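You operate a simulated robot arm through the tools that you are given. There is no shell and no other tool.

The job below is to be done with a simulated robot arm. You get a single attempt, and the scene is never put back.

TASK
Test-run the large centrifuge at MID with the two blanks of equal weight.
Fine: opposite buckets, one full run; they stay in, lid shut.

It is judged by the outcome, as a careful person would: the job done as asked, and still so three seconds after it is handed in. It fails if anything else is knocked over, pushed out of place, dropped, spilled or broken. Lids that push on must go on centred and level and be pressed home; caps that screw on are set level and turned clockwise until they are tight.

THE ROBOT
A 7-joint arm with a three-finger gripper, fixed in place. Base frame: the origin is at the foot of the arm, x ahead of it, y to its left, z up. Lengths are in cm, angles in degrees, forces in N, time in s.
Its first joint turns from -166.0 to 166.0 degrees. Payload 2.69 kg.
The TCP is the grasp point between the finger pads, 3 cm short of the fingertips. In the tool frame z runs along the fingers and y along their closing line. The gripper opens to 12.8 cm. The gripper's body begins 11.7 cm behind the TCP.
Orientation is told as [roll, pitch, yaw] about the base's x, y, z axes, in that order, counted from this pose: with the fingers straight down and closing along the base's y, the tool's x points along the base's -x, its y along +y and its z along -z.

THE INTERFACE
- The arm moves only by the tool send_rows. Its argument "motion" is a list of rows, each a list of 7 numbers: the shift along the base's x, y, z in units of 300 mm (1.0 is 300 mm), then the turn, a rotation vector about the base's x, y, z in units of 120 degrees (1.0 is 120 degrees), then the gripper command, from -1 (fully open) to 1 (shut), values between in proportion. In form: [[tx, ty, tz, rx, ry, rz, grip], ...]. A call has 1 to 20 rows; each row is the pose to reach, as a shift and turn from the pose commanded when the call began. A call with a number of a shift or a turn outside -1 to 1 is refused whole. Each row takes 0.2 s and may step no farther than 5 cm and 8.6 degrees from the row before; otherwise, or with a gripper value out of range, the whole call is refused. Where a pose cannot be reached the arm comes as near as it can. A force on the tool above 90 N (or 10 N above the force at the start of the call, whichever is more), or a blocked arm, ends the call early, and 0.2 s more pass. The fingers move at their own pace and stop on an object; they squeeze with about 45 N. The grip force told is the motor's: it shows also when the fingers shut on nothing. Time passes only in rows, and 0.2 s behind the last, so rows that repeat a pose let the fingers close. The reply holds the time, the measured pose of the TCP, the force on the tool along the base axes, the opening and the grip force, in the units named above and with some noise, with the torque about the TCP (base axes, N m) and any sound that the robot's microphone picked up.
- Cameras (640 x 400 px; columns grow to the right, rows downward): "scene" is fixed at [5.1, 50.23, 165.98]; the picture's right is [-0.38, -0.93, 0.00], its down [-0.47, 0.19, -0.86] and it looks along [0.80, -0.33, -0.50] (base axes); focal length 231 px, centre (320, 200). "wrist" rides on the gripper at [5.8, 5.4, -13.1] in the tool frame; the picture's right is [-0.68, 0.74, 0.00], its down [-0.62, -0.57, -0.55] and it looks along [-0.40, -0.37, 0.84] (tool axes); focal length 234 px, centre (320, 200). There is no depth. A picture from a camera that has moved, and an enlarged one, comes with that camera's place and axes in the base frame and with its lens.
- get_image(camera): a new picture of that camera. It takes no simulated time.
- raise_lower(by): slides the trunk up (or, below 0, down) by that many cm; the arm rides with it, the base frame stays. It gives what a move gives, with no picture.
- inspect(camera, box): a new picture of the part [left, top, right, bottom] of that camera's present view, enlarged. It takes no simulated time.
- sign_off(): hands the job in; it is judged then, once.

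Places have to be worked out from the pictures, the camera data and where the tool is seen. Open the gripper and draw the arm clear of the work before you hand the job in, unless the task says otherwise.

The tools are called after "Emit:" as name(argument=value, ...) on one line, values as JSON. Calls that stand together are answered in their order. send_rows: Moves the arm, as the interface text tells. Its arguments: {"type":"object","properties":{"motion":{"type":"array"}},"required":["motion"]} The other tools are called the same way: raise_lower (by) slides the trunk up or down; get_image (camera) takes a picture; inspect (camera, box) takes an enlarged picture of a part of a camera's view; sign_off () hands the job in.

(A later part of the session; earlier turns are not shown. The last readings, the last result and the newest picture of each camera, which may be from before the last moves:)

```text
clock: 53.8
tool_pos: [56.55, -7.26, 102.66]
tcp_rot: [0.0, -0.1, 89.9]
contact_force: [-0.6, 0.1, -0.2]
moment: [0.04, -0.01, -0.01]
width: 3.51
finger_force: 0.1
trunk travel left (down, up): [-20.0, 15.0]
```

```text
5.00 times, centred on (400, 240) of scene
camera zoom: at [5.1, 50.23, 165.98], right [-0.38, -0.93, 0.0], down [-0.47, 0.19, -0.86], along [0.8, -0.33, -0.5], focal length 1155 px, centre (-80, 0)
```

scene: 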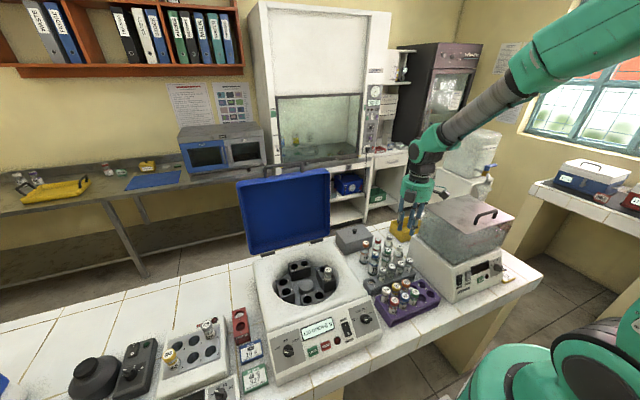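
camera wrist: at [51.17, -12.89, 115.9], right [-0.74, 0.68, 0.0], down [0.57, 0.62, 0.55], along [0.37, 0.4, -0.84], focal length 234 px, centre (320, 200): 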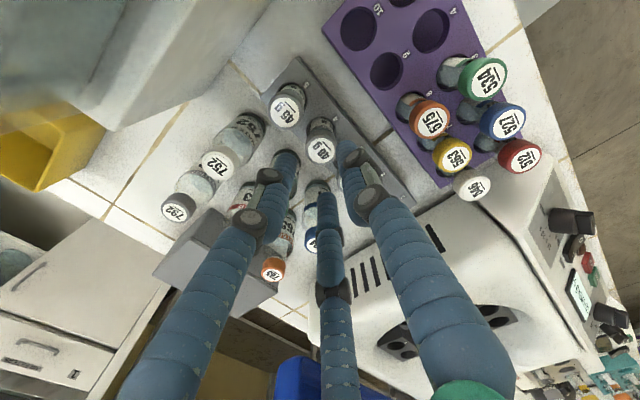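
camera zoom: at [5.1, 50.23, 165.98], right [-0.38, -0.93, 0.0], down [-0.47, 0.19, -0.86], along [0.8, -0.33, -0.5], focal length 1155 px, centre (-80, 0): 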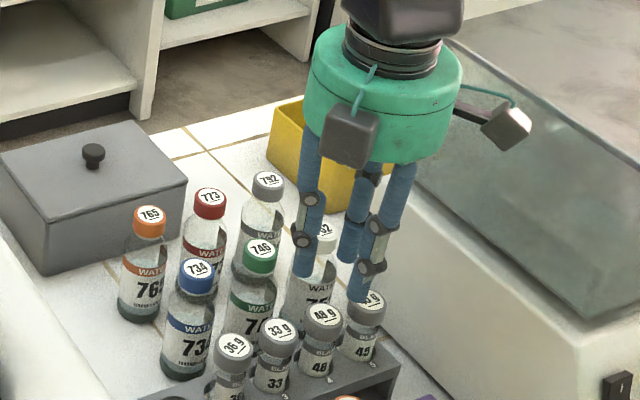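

Offset is only about 1 mm in y. I correct and descend slowly, pausing with the tips just beside the caps to check nothing is touched.

Emit:
send_rows(motion=[[0, 0.004, -0.05, 0, 0, 0, 0.45], [0, 0.004, -0.1, 0, 0, 0, 0.45], [0, 0.004, -0.13, 0, 0, 0, 0.45], [0, 0.004, -0.155, 0, 0, 0, 0.45], [0, 0.004, -0.155, 0, 0, 0, 0.45]])

Emit:
inspect(camera="wrist", box=[240, 110, 400, 230])

Emit:
inspect(camera="scene", box=[360, 220, 430, 290])

```text
clock: 55.0
tool_pos: [56.71, -6.92, 98.09]
tcp_rot: [-0.1, -0.1, 90.0]
contact_force: [0.3, 0.4, 0.5]
moment: [0.02, 0.04, 0.01]
width: 3.53
finger_force: 0.0
trunk travel left (down, up): [-20.0, 15.0]
```

```text
3.33 times, centred on (320, 170) of wrist
camera zoom: at [51.3, -12.76, 111.11], right [-0.74, 0.68, 0.0], down [0.57, 0.62, 0.55], along [0.37, 0.4, -0.84], focal length 781 px, centre (320, 300)
```

zoom: 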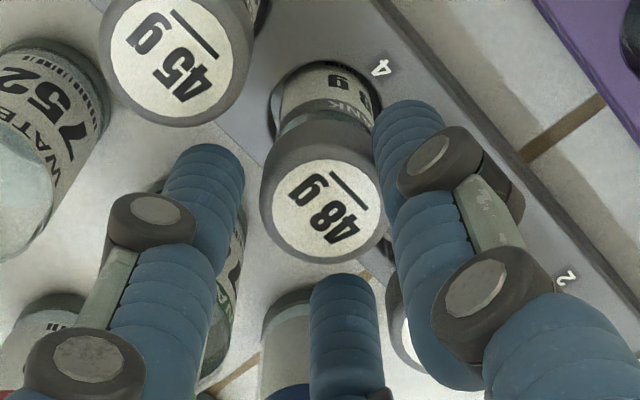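

```text
5.71 times, centred on (395, 255) of scene
camera zoom: at [5.1, 50.23, 165.98], right [-0.38, -0.93, 0.0], down [-0.47, 0.19, -0.86], along [0.8, -0.33, -0.5], focal length 1320 px, centre (-109, -114)
```

zoom: 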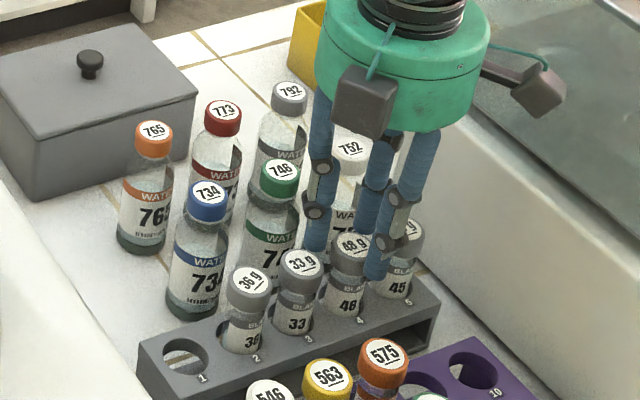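

Tips are beside the cap with no contact; the cap is ~0.2 cm toward -x of centre. I correct and finish the descent.

Emit:
send_rows(motion=[[-0.006, 0.001, 0, 0, 0, 0, 0.45], [-0.006, 0.001, -0.03, 0, 0, 0, 0.45], [-0.006, 0.001, -0.065, 0, 0, 0, 0.45], [-0.006, 0.001, -0.1, 0, 0, 0, 0.45], [-0.006, 0.001, -0.1, 0, 0, 0, 0.45]])

Emit:
inspect(camera="wrist", box=[240, 110, 400, 230])

```text
clock: 56.2
tool_pos: [56.61, -6.87, 94.95]
tcp_rot: [0.0, -0.2, 90.1]
contact_force: [-0.5, 0.0, 0.3]
moment: [-0.04, -0.01, 0.01]
width: 3.52
finger_force: 0.0
trunk travel left (down, up): [-20.0, 15.0]
```

```text
3.33 times, centred on (320, 170) of wrist
camera zoom: at [51.2, -12.69, 108.08], right [-0.74, 0.68, 0.0], down [0.57, 0.62, 0.55], along [0.37, 0.4, -0.84], focal length 781 px, centre (320, 300)
```

zoom: 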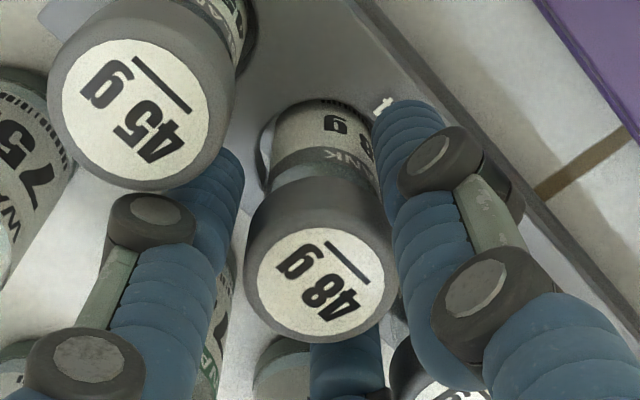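

No contact and good centring. I close on the cap.

Emit:
send_rows(motion=[[0, 0, 0, 0, 0, 0, 0.55], [0, 0, 0, 0, 0, 0, 0.7], [0, 0, 0, 0, 0, 0, 1], [0, 0, 0, 0, 0, 0, 1], [0, 0, 0, 0, 0, 0, 1]])

Emit:
inspect(camera="wrist", box=[240, 110, 400, 230])

```text
clock: 57.4
tool_pos: [56.52, -6.93, 94.96]
tcp_rot: [0.1, -0.1, 90.0]
contact_force: [0.2, -0.6, 0.6]
moment: [-0.01, -0.01, 0.0]
width: 2.72
finger_force: 45.2
trunk travel left (down, up): [-20.0, 15.0]
```

```text
3.33 times, centred on (320, 170) of wrist
camera zoom: at [51.19, -12.69, 108.08], right [-0.74, 0.68, 0.0], down [0.57, 0.62, 0.55], along [0.37, 0.4, -0.84], focal length 781 px, centre (320, 300)
```

zoom: 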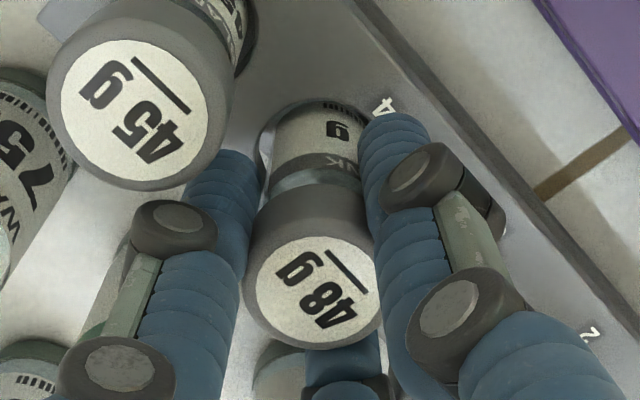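

The second blank is gripped. I lift it straight up out of slot 4.

Emit:
send_rows(motion=[[0, 0, 0.03, 0, 0, 0, 1], [0, 0, 0.08, 0, 0, 0, 1], [0, 0, 0.16, 0, 0, 0, 1], [0, 0, 0.26, 0, 0, 0, 1], [0, 0, 0.38, 0, 0, 0, 1], [0, 0, 0.52, 0, 0, 0, 1], [0, 0, 0.66, 0, 0, 0, 1], [0, 0, 0.8, 0, 0, 0, 1], [0.02, 0.1, 0.87, 0, 0, 0, 1], [0.05, 0.24, 0.87, 0, 0, 0, 1], [0.08, 0.39, 0.87, 0, 0, 0, 1], [0.11, 0.54, 0.87, 0, 0, 0, 1], [0.14, 0.69, 0.87, 0, 0, 0, 1], [0.17, 0.84, 0.87, 0, 0, 0, 1], [0.2, 0.98, 0.87, 0, 0, 0, 1], [0.2, 0.98, 0.87, 0, 0, 0, 1]])

Emit:
get_image(camera="wrist")

Emit:
get_image(camera="scene")

```text
clock: 60.8
tool_pos: [62.57, 22.78, 121.23]
tcp_rot: [0.0, 0.0, 89.9]
contact_force: [0.1, 0.4, -1.3]
moment: [-0.04, 0.0, 0.0]
width: 2.72
finger_force: 45.3
trunk travel left (down, up): [-20.0, 15.0]
```

```text
taken
camera wrist: at [57.01, 16.99, 134.46], right [-0.74, 0.68, 0.0], down [0.57, 0.62, 0.55], along [0.37, 0.4, -0.84], focal length 234 px, centre (320, 200)
```

wrist: 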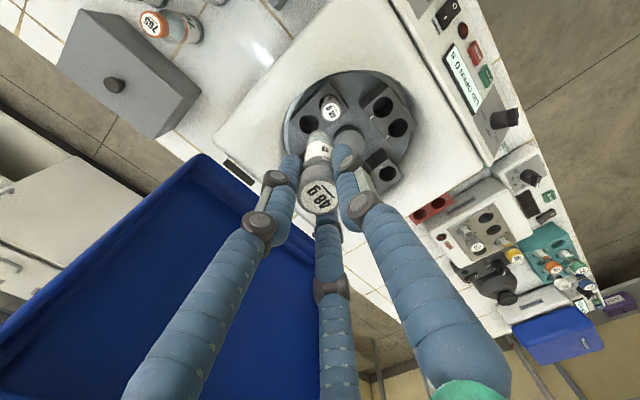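

```text
taken
```

scene: 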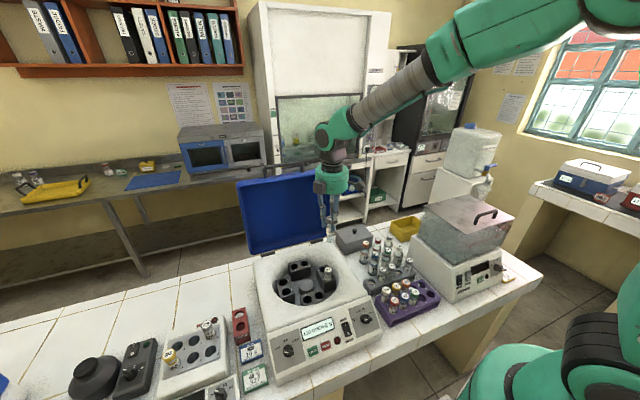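

The blank travels well. I continue to above hole 7 (about 65.4, 40.1), turning to yaw 30 so the hand's bulky parts stay away from the open lid and the bowl wall.

Emit:
send_rows(motion=[[0.01, 0.07, 0, 0, 0, -0.065, 1], [0.022, 0.145, 0, 0, 0, -0.13, 1], [0.034, 0.22, 0, 0, 0, -0.195, 1], [0.046, 0.295, 0, 0, 0, -0.26, 1], [0.058, 0.37, 0, 0, 0, -0.325, 1], [0.07, 0.445, 0, 0, 0, -0.39, 1], [0.082, 0.52, 0, 0, 0, -0.45, 1], [0.095, 0.577, 0, 0, 0, -0.5, 1], [0.095, 0.577, 0, 0, 0, -0.5, 1]])

Emit:
get_image(camera="wrist")

Emit:
inspect(camera="wrist", box=[220, 40, 400, 200])

Emit:
get_image(camera="scene")

```text
clock: 62.8
tool_pos: [65.45, 39.93, 121.28]
tcp_rot: [0.1, 0.0, 29.8]
contact_force: [0.7, -0.2, -1.4]
moment: [-0.01, 0.0, 0.07]
width: 2.73
finger_force: 44.7
trunk travel left (down, up): [-20.0, 15.0]
```

```text
taken
camera wrist: at [57.55, 41.76, 134.42], right [0.22, 0.98, 0.0], down [0.82, -0.18, 0.55], along [0.54, -0.12, -0.84], focal length 234 px, centre (320, 200)
```

wrist: 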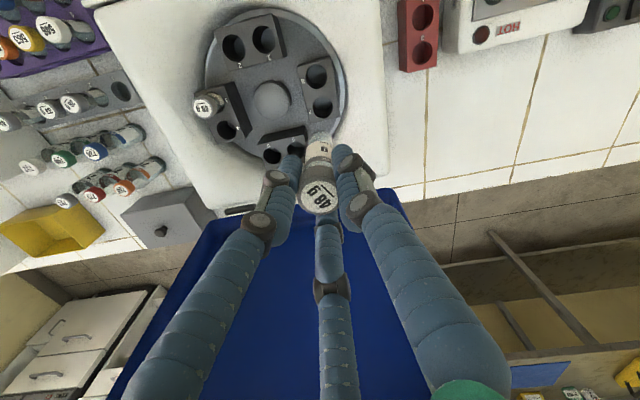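

```text
2.50 times, centred on (310, 120) of wrist
camera zoom: at [57.55, 41.76, 134.42], right [0.22, 0.98, 0.0], down [0.82, -0.18, 0.55], along [0.54, -0.12, -0.84], focal length 585 px, centre (345, 400)
```

zoom: 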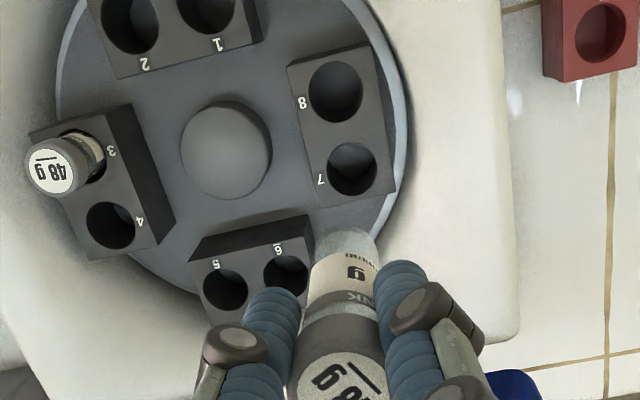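

```text
taken
```

scene: 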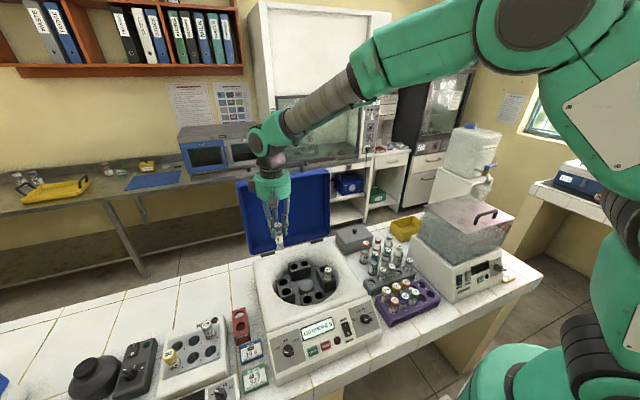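

Hole 7 is about (+0.15, +0.4) from the tool axis. I correct and descend to a few cm above the bucket.

Emit:
send_rows(motion=[[0.003, 0.007, -0.05, 0, 0, 0, 1], [0.005, 0.013, -0.15, 0, 0, 0, 1], [0.005, 0.013, -0.27, 0, 0, 0, 1], [0.005, 0.013, -0.41, 0, 0, 0, 1], [0.005, 0.013, -0.41, 0, 0, 0, 1]])

Emit:
inspect(camera="wrist", box=[240, 60, 420, 210])

Emit:
inspect(camera="scene", box=[240, 200, 350, 310])

```text
clock: 64.0
tool_pos: [65.27, 40.09, 108.7]
tcp_rot: [-0.1, 0.0, 29.9]
contact_force: [1.9, 1.1, -1.1]
moment: [-0.03, 0.03, 0.0]
width: 2.7
finger_force: 44.8
trunk travel left (down, up): [-20.0, 15.0]
```

```text
2.67 times, centred on (330, 135) of wrist
camera zoom: at [57.54, 41.92, 121.86], right [0.22, 0.98, 0.0], down [0.82, -0.18, 0.55], along [0.54, -0.12, -0.84], focal length 624 px, centre (293, 373)
```

zoom: 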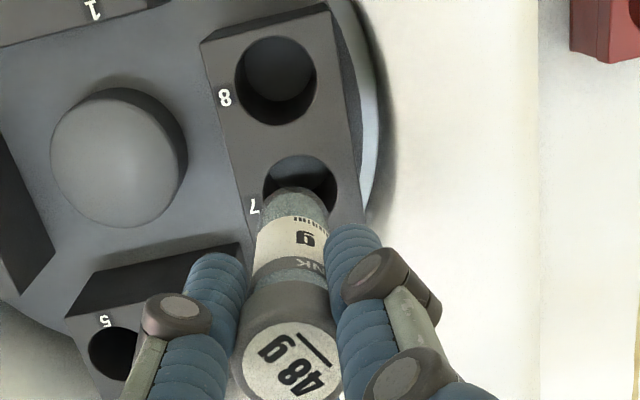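

```text
3.64 times, centred on (295, 255) of scene
camera zoom: at [5.1, 50.23, 165.98], right [-0.38, -0.93, 0.0], down [-0.47, 0.19, -0.86], along [0.8, -0.33, -0.5], focal length 840 px, centre (411, 0)
```

zoom: 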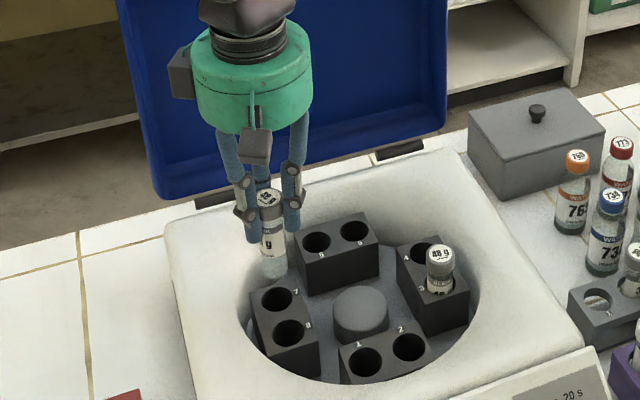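

Hole 7 re-measures at (65.6, 40.35), i.e. (+0.33, +0.28) from the axis now. I correct and lower to the hole mouth.

Emit:
send_rows(motion=[[0.006, 0.005, -0.01, 0, 0, 0, 1], [0.011, 0.009, -0.03, 0, 0, 0, 1], [0.011, 0.009, -0.08, 0, 0, 0, 1], [0.011, 0.009, -0.125, 0, 0, 0, 1], [0.011, 0.009, -0.125, 0, 0, 0, 1]])

Emit:
inspect(camera="wrist", box=[240, 60, 420, 210])

Emit:
inspect(camera="scene", box=[260, 230, 330, 300])

```text
clock: 65.2
tool_pos: [65.54, 40.24, 105.21]
tcp_rot: [0.1, 0.0, 30.0]
contact_force: [0.1, 0.4, -1.0]
moment: [0.02, -0.01, 0.01]
width: 2.74
finger_force: 45.0
trunk travel left (down, up): [-20.0, 15.0]
```

```text
2.67 times, centred on (330, 135) of wrist
camera zoom: at [57.79, 42.12, 118.39], right [0.22, 0.98, 0.0], down [0.82, -0.18, 0.55], along [0.54, -0.12, -0.84], focal length 624 px, centre (293, 373)
```

zoom: 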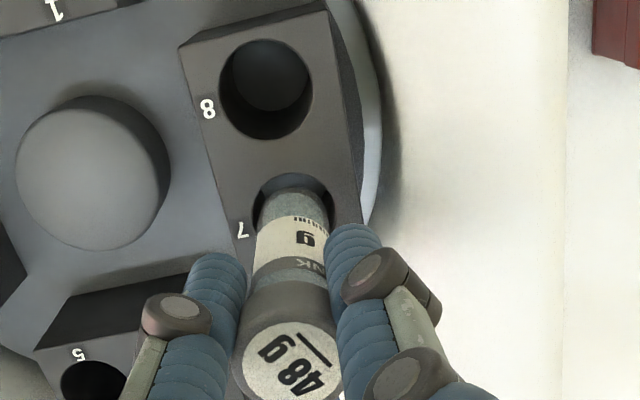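

```text
5.71 times, centred on (295, 265) of scene
camera zoom: at [5.1, 50.23, 165.98], right [-0.38, -0.93, 0.0], down [-0.47, 0.19, -0.86], along [0.8, -0.33, -0.5], focal length 1320 px, centre (463, -171)
```

zoom: 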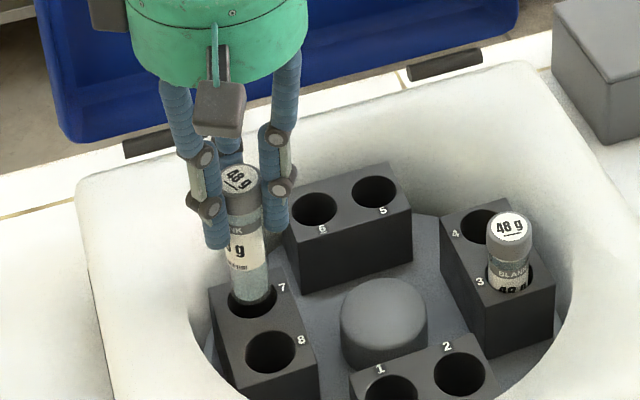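

The vial's base is at the hole mouth and well centred. I lower it in steady small steps.

Emit:
send_rows(motion=[[0.001, 0.002, -0.03, 0, 0, 0, 1], [0.002, 0.003, -0.06, 0, 0, 0, 1], [0.002, 0.003, -0.09, 0, 0, 0, 1], [0.002, 0.003, -0.12, 0, 0, 0, 1], [0.002, 0.003, -0.15, 0, 0, 0, 1], [0.002, 0.003, -0.15, 0, 0, 0, 1]])

Emit:
inspect(camera="wrist", box=[240, 60, 420, 210])

Emit:
inspect(camera="scene", box=[260, 230, 330, 300])

```text
clock: 66.6
tool_pos: [65.84, 40.63, 100.57]
tcp_rot: [0.0, 0.0, 29.9]
contact_force: [-0.2, -1.3, -1.3]
moment: [-0.22, 0.04, 0.02]
width: 2.71
finger_force: 44.9
trunk travel left (down, up): [-20.0, 15.0]
```

```text
2.67 times, centred on (330, 135) of wrist
camera zoom: at [57.98, 42.41, 113.72], right [0.22, 0.98, 0.0], down [0.82, -0.18, 0.55], along [0.54, -0.12, -0.84], focal length 624 px, centre (293, 373)
```

zoom: 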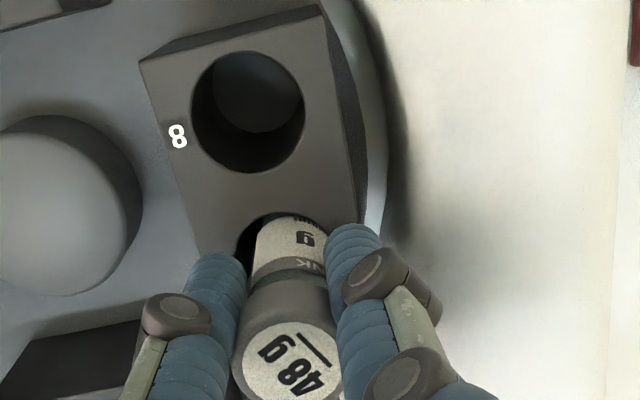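

```text
5.71 times, centred on (295, 265) of scene
camera zoom: at [5.1, 50.23, 165.98], right [-0.38, -0.93, 0.0], down [-0.47, 0.19, -0.86], along [0.8, -0.33, -0.5], focal length 1320 px, centre (463, -171)
```

zoom: 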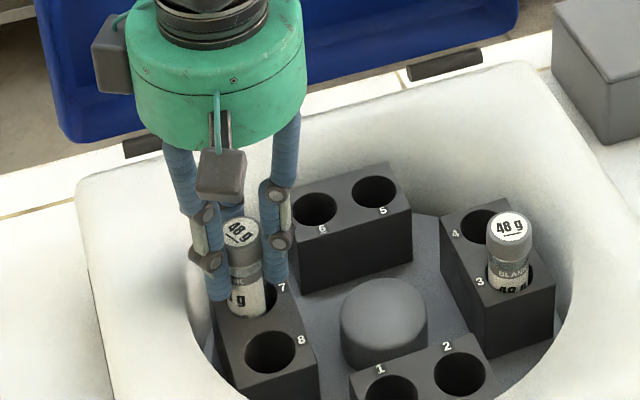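

The vial leans against the +y side of the hole. I shift -y about 0.3 cm and then lower until it seats.

Emit:
send_rows(motion=[[-0.001, -0.006, 0, 0, 0, 0, 1], [-0.002, -0.011, 0, 0, 0, 0, 1], [-0.002, -0.011, -0.015, 0, 0, 0, 1], [-0.002, -0.011, -0.03, 0, 0, 0, 1], [-0.002, -0.011, -0.035, 0, 0, 0, 1], [-0.002, -0.011, -0.035, 0, 0, 0, 1]])

Emit:
inspect(camera="scene", box=[260, 230, 330, 300])

```text
clock: 68.0
tool_pos: [65.8, 40.34, 99.57]
tcp_rot: [0.1, 0.0, 30.0]
contact_force: [-0.1, 0.1, -3.4]
moment: [0.01, -0.04, 0.0]
width: 2.73
finger_force: 45.4
trunk travel left (down, up): [-20.0, 15.0]
```

```text
5.71 times, centred on (295, 265) of scene
camera zoom: at [5.1, 50.23, 165.98], right [-0.38, -0.93, 0.0], down [-0.47, 0.19, -0.86], along [0.8, -0.33, -0.5], focal length 1320 px, centre (463, -171)
```

zoom: 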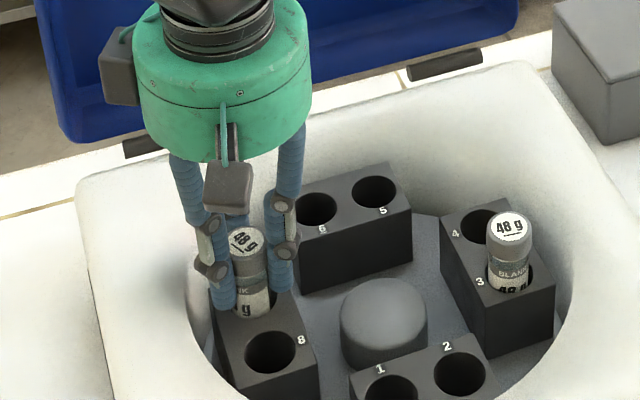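

Centred now with no side load. I lower the last few millimetres until it touches.

Emit:
send_rows(motion=[[0, 0, -0.008, 0, 0, 0, 1], [0, 0, -0.016, 0, 0, 0, 1], [0, 0, -0.023, 0, 0, 0, 1], [0, 0, -0.023, 0, 0, 0, 1]])

```text
clock: 69.0
tool_pos: [66.03, 40.32, 98.9]
tcp_rot: [0.1, 0.0, 30.0]
contact_force: [-0.7, -0.3, -0.8]
moment: [0.01, 0.01, 0.0]
width: 2.71
finger_force: 45.0
trunk travel left (down, up): [-20.0, 15.0]
```

Nearly touching; 0.2 cm more.

Emit:
send_rows(motion=[[0, 0, -0.006, 0, 0, 0, 1], [0, 0, -0.006, 0, 0, 0, 1]])

Emit:
inspect(camera="scene", box=[260, 230, 330, 300])

```text
clock: 69.6
tool_pos: [65.81, 40.39, 98.82]
tcp_rot: [0.0, -0.3, 30.0]
contact_force: [1.5, -2.8, 11.2]
moment: [-0.25, -0.09, 0.04]
width: 2.74
finger_force: 44.8
trunk travel left (down, up): [-20.0, 15.0]
```

```text
5.71 times, centred on (295, 265) of scene
camera zoom: at [5.1, 50.23, 165.98], right [-0.38, -0.93, 0.0], down [-0.47, 0.19, -0.86], along [0.8, -0.33, -0.5], focal length 1320 px, centre (463, -171)
```

zoom: 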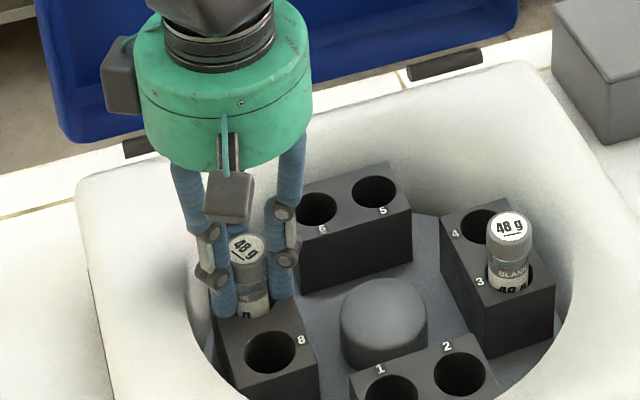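

It's seated (11 N). I release gently and lift straight up.

Emit:
send_rows(motion=[[0, 0, 0.004, 0, 0, 0, 0.8], [0, 0, 0.004, 0, 0, 0, 0.5], [0, 0, 0.004, 0, 0, 0, 0.35], [0, 0, 0.004, 0, 0, 0, 0.35], [0, 0, 0.05, 0, 0, 0, 0.35], [0, 0, 0.12, 0, 0, 0, 0.35], [0, 0, 0.25, 0, 0, 0, 0.35], [0, 0, 0.4, 0, 0, 0, 0.35], [0, 0, 0.55, 0, 0, 0, 0.35], [0, 0, 0.7, 0, 0, 0, 0.35], [0, 0, 0.85, 0, 0, 0, 0.35], [0, 0, 0.85, 0, 0, 0, 0.35]])

Emit:
inspect(camera="scene", box=[260, 230, 360, 310])

Emit:
get_image(camera="scene")

Emit:
get_image(camera="wrist")

```text
clock: 72.2
tool_pos: [65.58, 40.21, 124.26]
tcp_rot: [0.0, 0.0, 30.0]
contact_force: [-0.7, -1.0, 0.2]
moment: [-0.01, -0.04, 0.01]
width: 4.15
finger_force: 0.1
trunk travel left (down, up): [-20.0, 15.0]
```

```text
5.00 times, centred on (310, 270) of scene
camera zoom: at [5.1, 50.23, 165.98], right [-0.38, -0.93, 0.0], down [-0.47, 0.19, -0.86], along [0.8, -0.33, -0.5], focal length 1155 px, centre (370, -150)
```

zoom: 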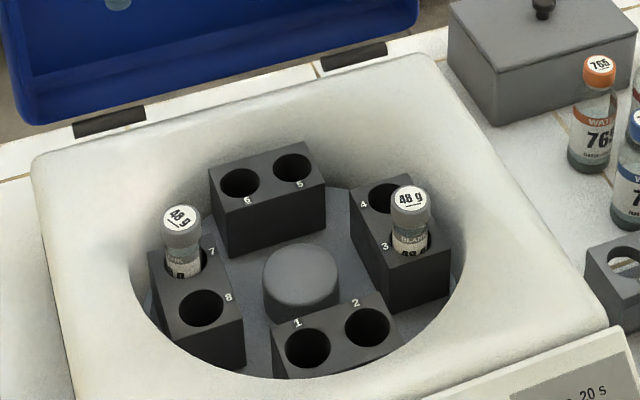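

```text
taken
```

scene: 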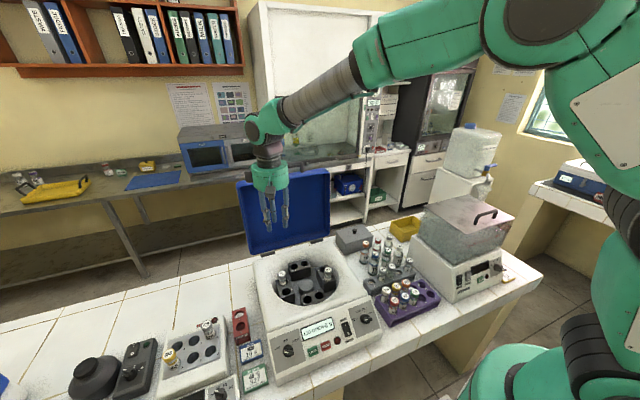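

```text
taken
camera wrist: at [57.85, 42.12, 137.34], right [0.22, 0.98, 0.0], down [0.82, -0.18, 0.55], along [0.54, -0.12, -0.84], focal length 234 px, centre (320, 200)
```

wrist: 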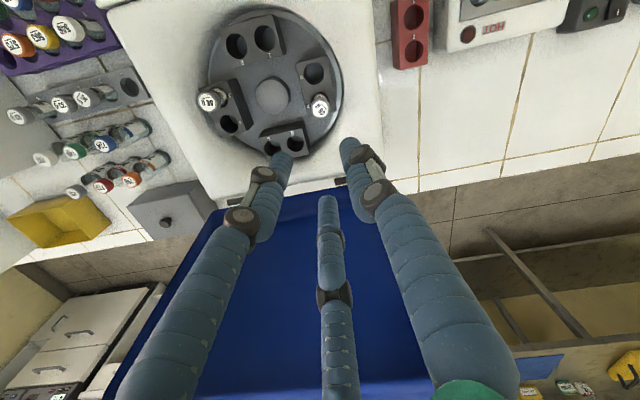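

Both blanks are in opposite buckets (holes 3 and 7). Now I go back above the lid's handle (bar about x≈85.3, z≈133.7), rising first and turning to yaw 90.

Emit:
send_rows(motion=[[0, 0, 0.15, 0, 0, 0.06, 0.2], [0, 0, 0.3, 0, 0, 0.12, 0.2], [0, 0, 0.45, 0, 0, 0.19, 0.2], [0, -0.02, 0.6, 0, 0, 0.26, 0.2], [0, -0.06, 0.74, 0, 0, 0.33, 0.2], [0, -0.12, 0.84, 0, 0, 0.4, 0.2], [0.08, -0.18, 0.86, 0, 0, 0.45, 0.2], [0.22, -0.22, 0.86, 0, 0, 0.5, 0.2], [0.36, -0.257, 0.86, 0, 0, 0.5, 0.2], [0.5, -0.257, 0.86, 0, 0, 0.5, 0.2], [0.6, -0.257, 0.86, 0, 0, 0.5, 0.2], [0.687, -0.257, 0.86, 0, 0, 0.5, 0.2], [0.687, -0.257, 0.86, 0, 0, 0.5, 0.2]])

Emit:
get_image(camera="wrist")

Emit:
inspect(camera="wrist", box=[200, 40, 400, 220])

Emit:
get_image(camera="scene")

```text
clock: 75.0
tool_pos: [86.79, 32.86, 150.11]
tcp_rot: [0.0, 0.0, 90.0]
contact_force: [-0.1, -0.1, 0.0]
moment: [-0.03, 0.07, 0.0]
width: 5.13
finger_force: 0.0
trunk travel left (down, up): [-20.0, 15.0]
```

```text
taken
camera wrist: at [81.39, 27.06, 163.13], right [-0.74, 0.68, 0.0], down [0.57, 0.62, 0.55], along [0.37, 0.4, -0.84], focal length 234 px, centre (320, 200)
```

wrist: 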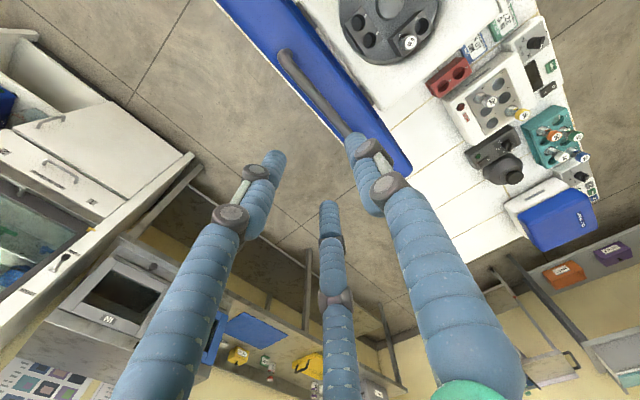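

```text
2.22 times, centred on (300, 130) of wrist
camera zoom: at [81.39, 27.06, 163.13], right [-0.74, 0.68, 0.0], down [0.57, 0.62, 0.55], along [0.37, 0.4, -0.84], focal length 520 px, centre (364, 356)
```

zoom: 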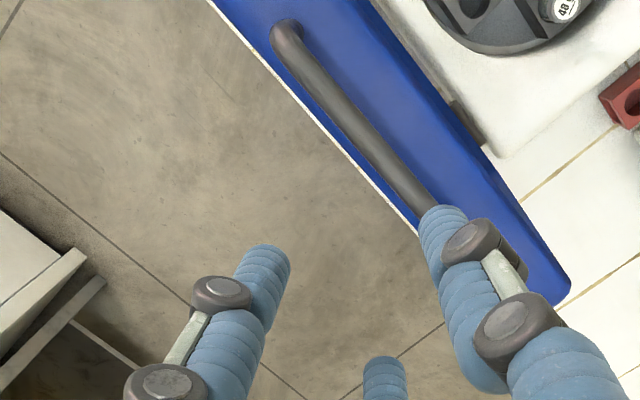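

```text
taken
```

scene: 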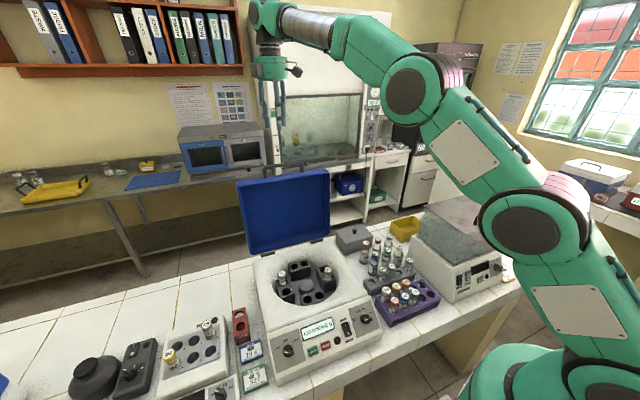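

The bar measures x≈85.0 at z≈133.7. For an even gap on both sides of it I want the TCP at x≈85.85; I correct and come down to just above the bar.

Emit:
send_rows(motion=[[-0.015, -0.005, -0.1, 0, 0, 0, 0.2], [-0.03, -0.01, -0.22, 0, 0, 0, 0.2], [-0.03, -0.01, -0.34, 0, 0, 0, 0.2], [-0.03, -0.01, -0.34, 0, 0, 0, 0.2]])

Emit:
inspect(camera="wrist", box=[200, 40, 400, 220])

```text
clock: 76.0
tool_pos: [85.77, 32.41, 139.99]
tcp_rot: [-0.2, -0.1, 90.1]
contact_force: [0.2, 1.0, 0.3]
moment: [-0.04, -0.02, 0.0]
width: 5.08
finger_force: 0.0
trunk travel left (down, up): [-20.0, 15.0]
```

```text
2.22 times, centred on (300, 130) of wrist
camera zoom: at [80.38, 26.69, 153.07], right [-0.74, 0.68, 0.0], down [0.57, 0.62, 0.55], along [0.37, 0.4, -0.84], focal length 520 px, centre (364, 356)
```

zoom: 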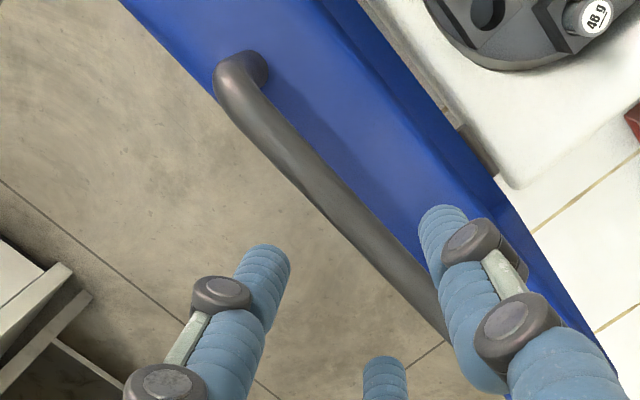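

The bar is at about -0.75 from the axis — right in the middle of the finger gap. I descend and close.

Emit:
send_rows(motion=[[0, 0, -0.06, 0, 0, 0, 0.2], [0, 0, -0.12, 0, 0, 0, 0.2], [0, 0, -0.17, 0, 0, 0, 0.2], [0, 0, -0.205, 0, 0, 0, 0.2], [0, 0, -0.205, 0, 0, 0, 0.2]])

Emit:
inspect(camera="wrist", box=[220, 60, 420, 230])

```text
clock: 77.2
tool_pos: [85.57, 32.28, 133.57]
tcp_rot: [-0.1, 0.0, 90.1]
contact_force: [0.2, 0.3, 0.7]
moment: [0.0, -0.02, 0.03]
width: 5.13
finger_force: 0.1
trunk travel left (down, up): [-20.0, 15.0]
```

```text
2.35 times, centred on (320, 145) of wrist
camera zoom: at [80.14, 26.51, 146.68], right [-0.74, 0.68, 0.0], down [0.57, 0.62, 0.55], along [0.37, 0.4, -0.84], focal length 551 px, centre (320, 329)
```

zoom: 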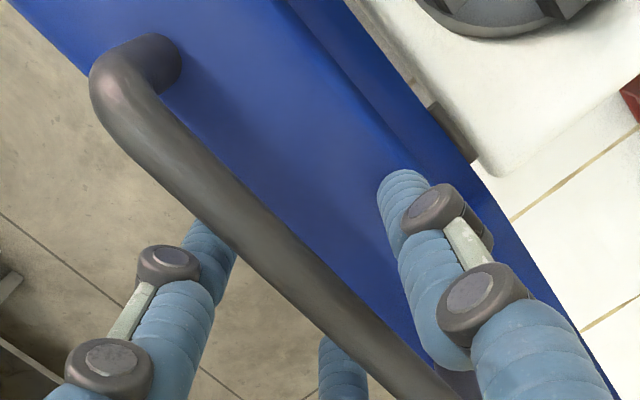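

The bar lies inside the three fingers. I close and confirm the grip. From all recorded points the hinge fit is now (80.2, 98.3), radius 36.25.

Emit:
send_rows(motion=[[0, 0, 0, 0, 0, 0, 0.5], [0, 0, 0, 0, 0, 0, 1], [0, 0, 0, 0, 0, 0, 1], [0, 0, 0, 0, 0, 0, 1]])

```text
clock: 78.2
tool_pos: [85.56, 32.31, 133.51]
tcp_rot: [0.1, 0.0, 89.9]
contact_force: [0.0, 0.5, -0.8]
moment: [0.01, 0.05, 0.0]
width: 2.16
finger_force: 44.9
trunk travel left (down, up): [-20.0, 15.0]
```

Gripped (2.16 cm). I pull the lid back over the top along the arc to about 80°, watching the forces.

Emit:
send_rows(motion=[[-0.03, 0, 0.005, 0, 0, 0, 1], [-0.074, 0, 0.008, 0, 0, 0, 1], [-0.126, 0, 0.012, 0, 0, 0, 1], [-0.179, 0, 0.013, 0, 0, 0, 1], [-0.231, 0, 0.012, 0, 0, 0, 1], [-0.284, 0, 0.008, 0, 0, 0, 1], [-0.336, 0, 0.003, 0, 0, 0, 1], [-0.388, 0, -0.005, 0, 0, 0, 1], [-0.388, 0, -0.005, 0, 0, 0, 1]])

Emit:
get_image(camera="scene")

```text
clock: 80.2
tool_pos: [73.88, 32.33, 133.26]
tcp_rot: [-0.1, 0.0, 90.0]
contact_force: [-0.2, 0.2, -1.4]
moment: [0.02, 0.07, 0.17]
width: 2.18
finger_force: 44.7
trunk travel left (down, up): [-20.0, 15.0]
```

```text
taken
```

scene: 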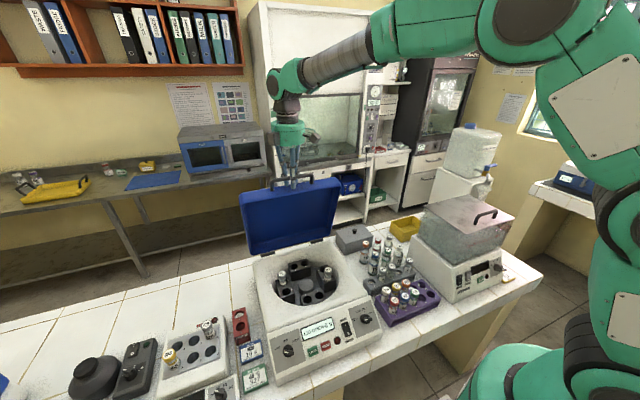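

Zero force: the arc is right. I continue lowering to about 45°.

Emit:
send_rows(motion=[[-0.05, 0, -0.008, 0, 0, 0, 1], [-0.101, 0, -0.02, 0, 0, 0, 1], [-0.151, 0, -0.035, 0, 0, 0, 1], [-0.201, 0, -0.051, 0, 0, 0, 1], [-0.25, 0, -0.07, 0, 0, 0, 1], [-0.298, 0, -0.091, 0, 0, 0, 1], [-0.345, 0, -0.115, 0, 0, 0, 1], [-0.391, 0, -0.14, 0, 0, 0, 1], [-0.436, 0, -0.167, 0, 0, 0, 1], [-0.48, 0, -0.196, 0, 0, 0, 1], [-0.522, 0, -0.227, 0, 0, 0, 1], [-0.563, 0, -0.26, 0, 0, 0, 1], [-0.602, 0, -0.295, 0, 0, 0, 1], [-0.64, 0, -0.331, 0, 0, 0, 1], [-0.64, 0, -0.331, 0, 0, 0, 1]])

Emit:
get_image(camera="scene")

```text
clock: 83.4
tool_pos: [54.67, 32.15, 123.61]
tcp_rot: [0.0, 0.0, 90.1]
contact_force: [13.8, -10.8, -12.6]
moment: [0.05, -0.05, 0.55]
width: 2.18
finger_force: 45.1
trunk travel left (down, up): [-20.0, 15.0]
```

```text
taken
```

scene: 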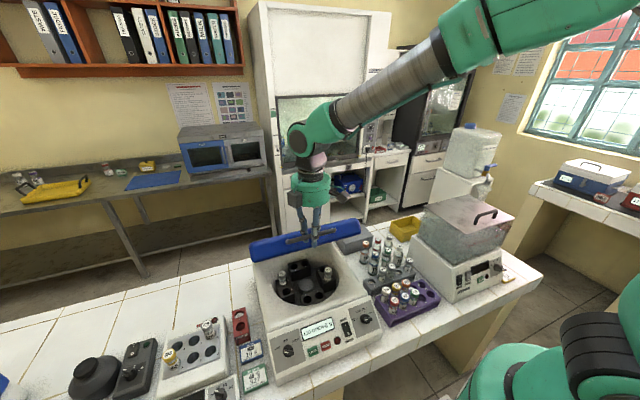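

Forces are low. I continue down to about 15°.

Emit:
send_rows(motion=[[-0.03, 0, -0.04, 0, 0, 0, 1], [-0.066, 0, -0.082, 0, 0, 0, 1], [-0.099, 0, -0.123, 0, 0, 0, 1], [-0.13, 0, -0.165, 0, 0, 0, 1], [-0.159, 0, -0.208, 0, 0, 0, 1], [-0.186, 0, -0.253, 0, 0, 0, 1], [-0.211, 0, -0.299, 0, 0, 0, 1], [-0.234, 0, -0.345, 0, 0, 0, 1], [-0.255, 0, -0.393, 0, 0, 0, 1], [-0.274, 0, -0.442, 0, 0, 0, 1], [-0.29, 0, -0.491, 0, 0, 0, 1], [-0.305, 0, -0.541, 0, 0, 0, 1], [-0.305, 0, -0.541, 0, 0, 0, 1]])

Emit:
inspect(camera="scene", box=[230, 200, 390, 380])

```text
clock: 86.2
tool_pos: [45.22, 32.27, 107.33]
tcp_rot: [0.0, 0.0, 90.0]
contact_force: [-30.9, -3.5, 2.8]
moment: [-0.23, 0.0, 0.36]
width: 2.21
finger_force: 44.7
trunk travel left (down, up): [-20.0, 15.0]
```

```text
2.22 times, centred on (310, 290) of scene
camera zoom: at [5.1, 50.23, 165.98], right [-0.38, -0.93, 0.0], down [-0.47, 0.19, -0.86], along [0.8, -0.33, -0.5], focal length 513 px, centre (342, 0)
```

zoom: 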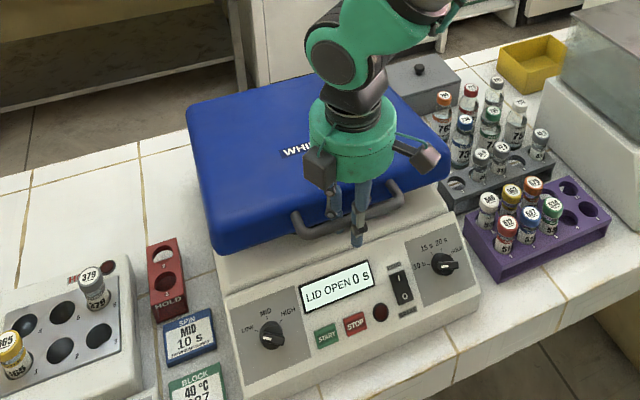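

The lid is nearly down. I relax the x offset and bring it slowly to closed, watching the display.

Emit:
send_rows(motion=[[-0.018, 0, -0.03, 0, 0, 0, 1], [-0.025, 0, -0.06, 0, 0, 0, 1], [-0.032, 0, -0.09, 0, 0, 0, 1], [-0.038, 0, -0.12, 0, 0, 0, 1], [-0.042, 0, -0.15, 0, 0, 0, 1], [-0.045, 0, -0.175, 0, 0, 0, 1], [-0.045, 0, -0.175, 0, 0, 0, 1]])

Emit:
inspect(camera="scene", box=[230, 220, 390, 380])

```text
clock: 87.8
tool_pos: [44.11, 32.36, 102.01]
tcp_rot: [0.0, -0.2, 90.1]
contact_force: [3.5, -18.2, -3.9]
moment: [0.15, -0.04, 0.65]
width: 2.21
finger_force: 44.8
trunk travel left (down, up): [-20.0, 15.0]
```

```text
2.50 times, centred on (310, 300) of scene
camera zoom: at [5.1, 50.23, 165.98], right [-0.38, -0.93, 0.0], down [-0.47, 0.19, -0.86], along [0.8, -0.33, -0.5], focal length 578 px, centre (345, -50)
```

zoom: 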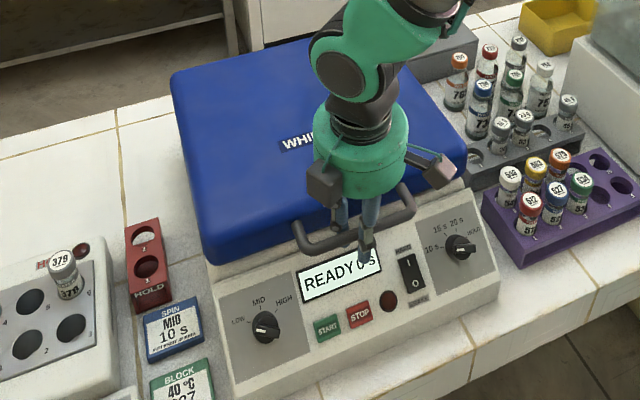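

The display shows READY. I press down slightly to make sure the lid is fully home, then read the force.

Emit:
send_rows(motion=[[0, 0, -0.012, 0, 0, 0, 1], [0, 0, -0.022, 0, 0, 0, 1], [0, 0, -0.022, 0, 0, 0, 1]])

```text
clock: 88.6
tool_pos: [44.15, 32.37, 101.37]
tcp_rot: [-0.1, -0.1, 90.0]
contact_force: [-10.8, -5.1, -3.0]
moment: [0.2, -0.01, 0.57]
width: 2.21
finger_force: 45.5
trunk travel left (down, up): [-20.0, 15.0]
```

It still moved freely, so I continue downward a bit.

Emit:
send_rows(motion=[[0, 0, -0.012, 0, 0, 0, 1], [0, 0, -0.024, 0, 0, 0, 1], [0, 0, -0.024, 0, 0, 0, 1]])

Emit:
inspect(camera="scene", box=[240, 250, 390, 370])

```text
clock: 89.4
tool_pos: [43.95, 32.27, 100.89]
tcp_rot: [-0.1, -0.1, 90.0]
contact_force: [-17.9, 5.4, 8.8]
moment: [0.47, -0.17, 0.19]
width: 2.45
finger_force: 45.4
trunk travel left (down, up): [-20.0, 15.0]
```

```text
3.33 times, centred on (315, 310) of scene
camera zoom: at [5.1, 50.23, 165.98], right [-0.38, -0.93, 0.0], down [-0.47, 0.19, -0.86], along [0.8, -0.33, -0.5], focal length 770 px, centre (337, -167)
```

zoom: 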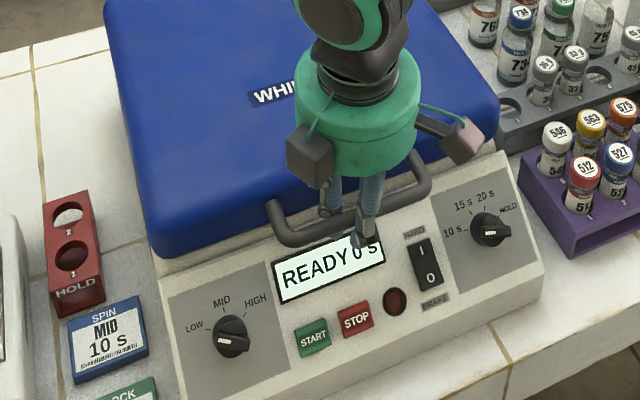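

The bar now slides in the fingers: lid is home. I open and lift clear.

Emit:
send_rows(motion=[[0.005, 0, 0.01, 0, 0, 0, 0.7], [0.01, 0, 0.015, 0, 0, 0, 0.4], [0.013, 0, 0.015, 0, 0, 0, 0.15], [0.013, 0, 0.015, 0, 0, 0, 0.15], [0.013, 0, 0.08, 0, 0, 0, 0.15], [0.013, 0, 0.2, 0, 0, 0, 0.15], [0.013, 0, 0.35, 0, 0, 0, 0.15], [-0.03, 0, 0.5, 0, 0, 0, 0.15], [-0.12, 0, 0.6, 0, 0, 0, 0.15], [-0.12, 0, 0.6, 0, 0, 0, 0.15]])

Emit:
get_image(camera="wrist")

Emit:
inspect(camera="scene", box=[240, 220, 390, 390])

```text
clock: 91.6
tool_pos: [40.76, 31.99, 118.69]
tcp_rot: [0.0, -0.2, 90.0]
contact_force: [-0.5, -0.8, 1.1]
moment: [0.0, -0.08, 0.02]
width: 5.46
finger_force: 0.2
trunk travel left (down, up): [-20.0, 15.0]
```

```text
taken
camera wrist: at [35.28, 26.24, 131.8], right [-0.74, 0.68, 0.0], down [0.56, 0.62, 0.55], along [0.37, 0.4, -0.84], focal length 234 px, centre (320, 200)
```

wrist: 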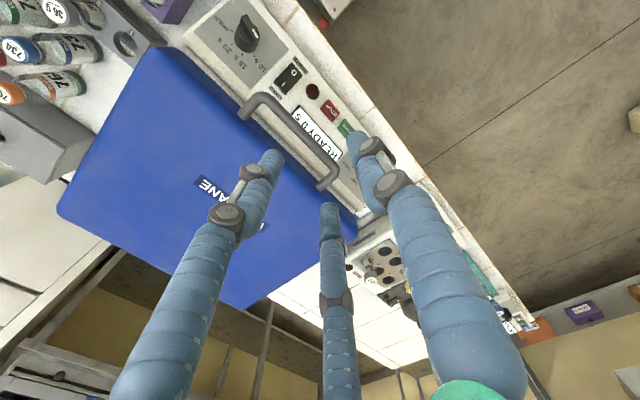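

```text
2.35 times, centred on (315, 305) of scene
camera zoom: at [5.1, 50.23, 165.98], right [-0.38, -0.93, 0.0], down [-0.47, 0.19, -0.86], along [0.8, -0.33, -0.5], focal length 544 px, centre (332, -47)
```

zoom: 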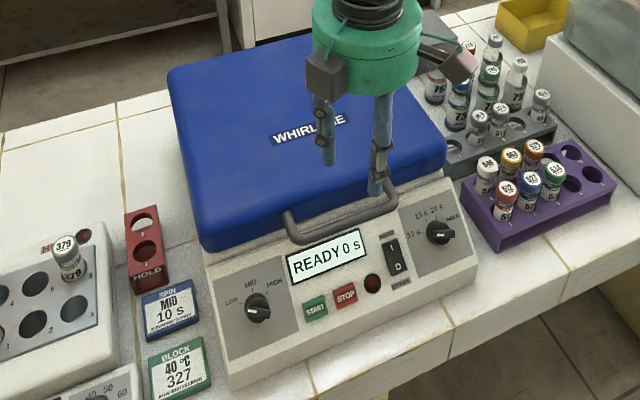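

The lid is shut and the display reads READY. Next is the speed dial: I turn to yaw 0 and move to look closely at it (about x≈41, y≈45).

Emit:
send_rows(motion=[[0, 0.03, 0, 0, 0, -0.068, 0.15], [0, 0.07, 0, 0, 0, -0.136, 0.15], [-0.01, 0.11, 0, 0, 0, -0.205, 0.15], [-0.02, 0.15, 0, 0, 0, -0.273, 0.15], [-0.03, 0.2, 0, 0, 0, -0.341, 0.15], [-0.04, 0.25, 0, 0, 0, -0.409, 0.15], [-0.05, 0.3, 0, 0, 0, -0.477, 0.15], [-0.06, 0.35, -0.03, 0, 0, -0.545, 0.15], [-0.07, 0.4, -0.06, 0, 0, -0.614, 0.15], [-0.07, 0.43, -0.1, 0, 0, -0.682, 0.15], [-0.07, 0.43, -0.13, 0, 0, -0.75, 0.15], [-0.07, 0.43, -0.13, 0, 0, -0.75, 0.15]])

Emit:
get_image(camera="wrist")

Emit:
inspect(camera="wrist", box=[220, 50, 400, 190])

Emit:
get_image(camera="scene")

```text
clock: 94.2
tool_pos: [38.33, 45.12, 114.8]
tcp_rot: [0.0, -0.1, 0.0]
contact_force: [0.2, 0.3, 0.9]
moment: [0.0, 0.0, -0.01]
width: 5.46
finger_force: 0.1
trunk travel left (down, up): [-20.0, 15.0]
```

```text
taken
camera wrist: at [32.45, 50.65, 127.94], right [0.68, 0.74, 0.0], down [0.61, -0.57, 0.55], along [0.4, -0.37, -0.84], focal length 234 px, centre (320, 200)
```

wrist: 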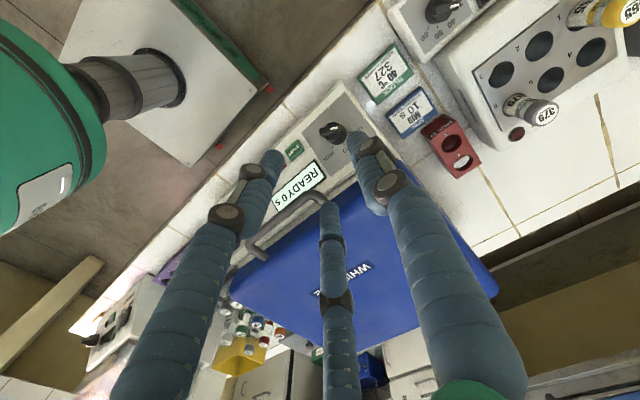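

```text
2.86 times, centred on (310, 120) of wrist
camera zoom: at [32.45, 50.65, 127.94], right [0.68, 0.74, 0.0], down [0.61, -0.57, 0.55], along [0.4, -0.37, -0.84], focal length 669 px, centre (349, 429)
```

zoom: 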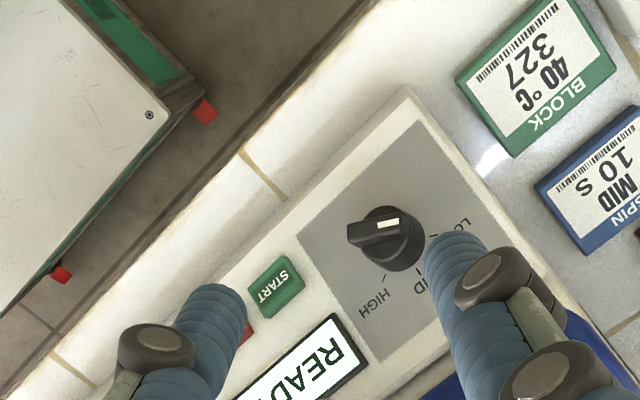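

```text
taken
```

scene: 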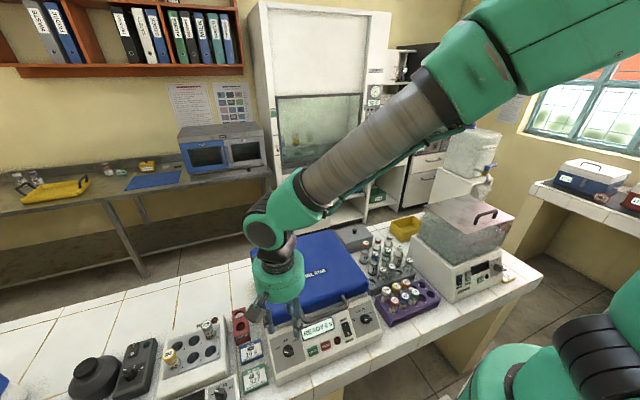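

I can read the dial well here. To get the panel's slope and knob height I take a second view shifted sideways in y.

Emit:
send_rows(motion=[[0, -0.1, 0, 0, 0, 0, 0.15], [0, -0.2, 0, 0, 0, 0, 0.15], [0, -0.3, 0, 0, 0, 0, 0.15], [0, -0.4, 0, 0, 0, 0, 0.15], [0, -0.4, 0, 0, 0, 0, 0.15]])

Emit:
inspect(camera="wrist", box=[300, 0, 460, 120])

Emit:
get_image(camera="wrist")

```text
clock: 95.4
tool_pos: [38.43, 33.08, 114.56]
tcp_rot: [0.0, -0.1, 0.0]
contact_force: [0.1, 0.1, -0.3]
moment: [0.04, -0.01, -0.02]
width: 5.42
finger_force: 0.0
trunk travel left (down, up): [-20.0, 15.0]
```

```text
3.33 times, centred on (380, 60) of wrist
camera zoom: at [32.56, 38.58, 127.71], right [0.68, 0.74, 0.0], down [0.62, -0.57, 0.55], along [0.4, -0.37, -0.84], focal length 781 px, centre (120, 667)
```

zoom: 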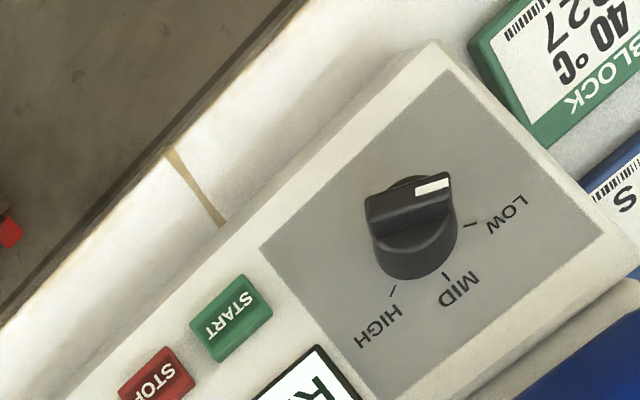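

```text
taken
camera wrist: at [32.56, 38.58, 127.71], right [0.68, 0.74, 0.0], down [0.62, -0.57, 0.55], along [0.4, -0.37, -0.84], focal length 234 px, centre (320, 200)
```

wrist: 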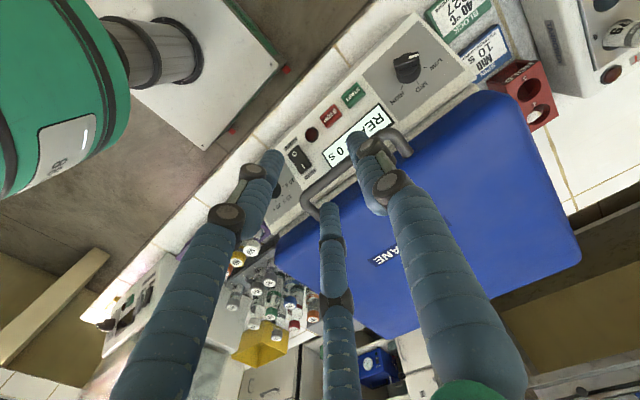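

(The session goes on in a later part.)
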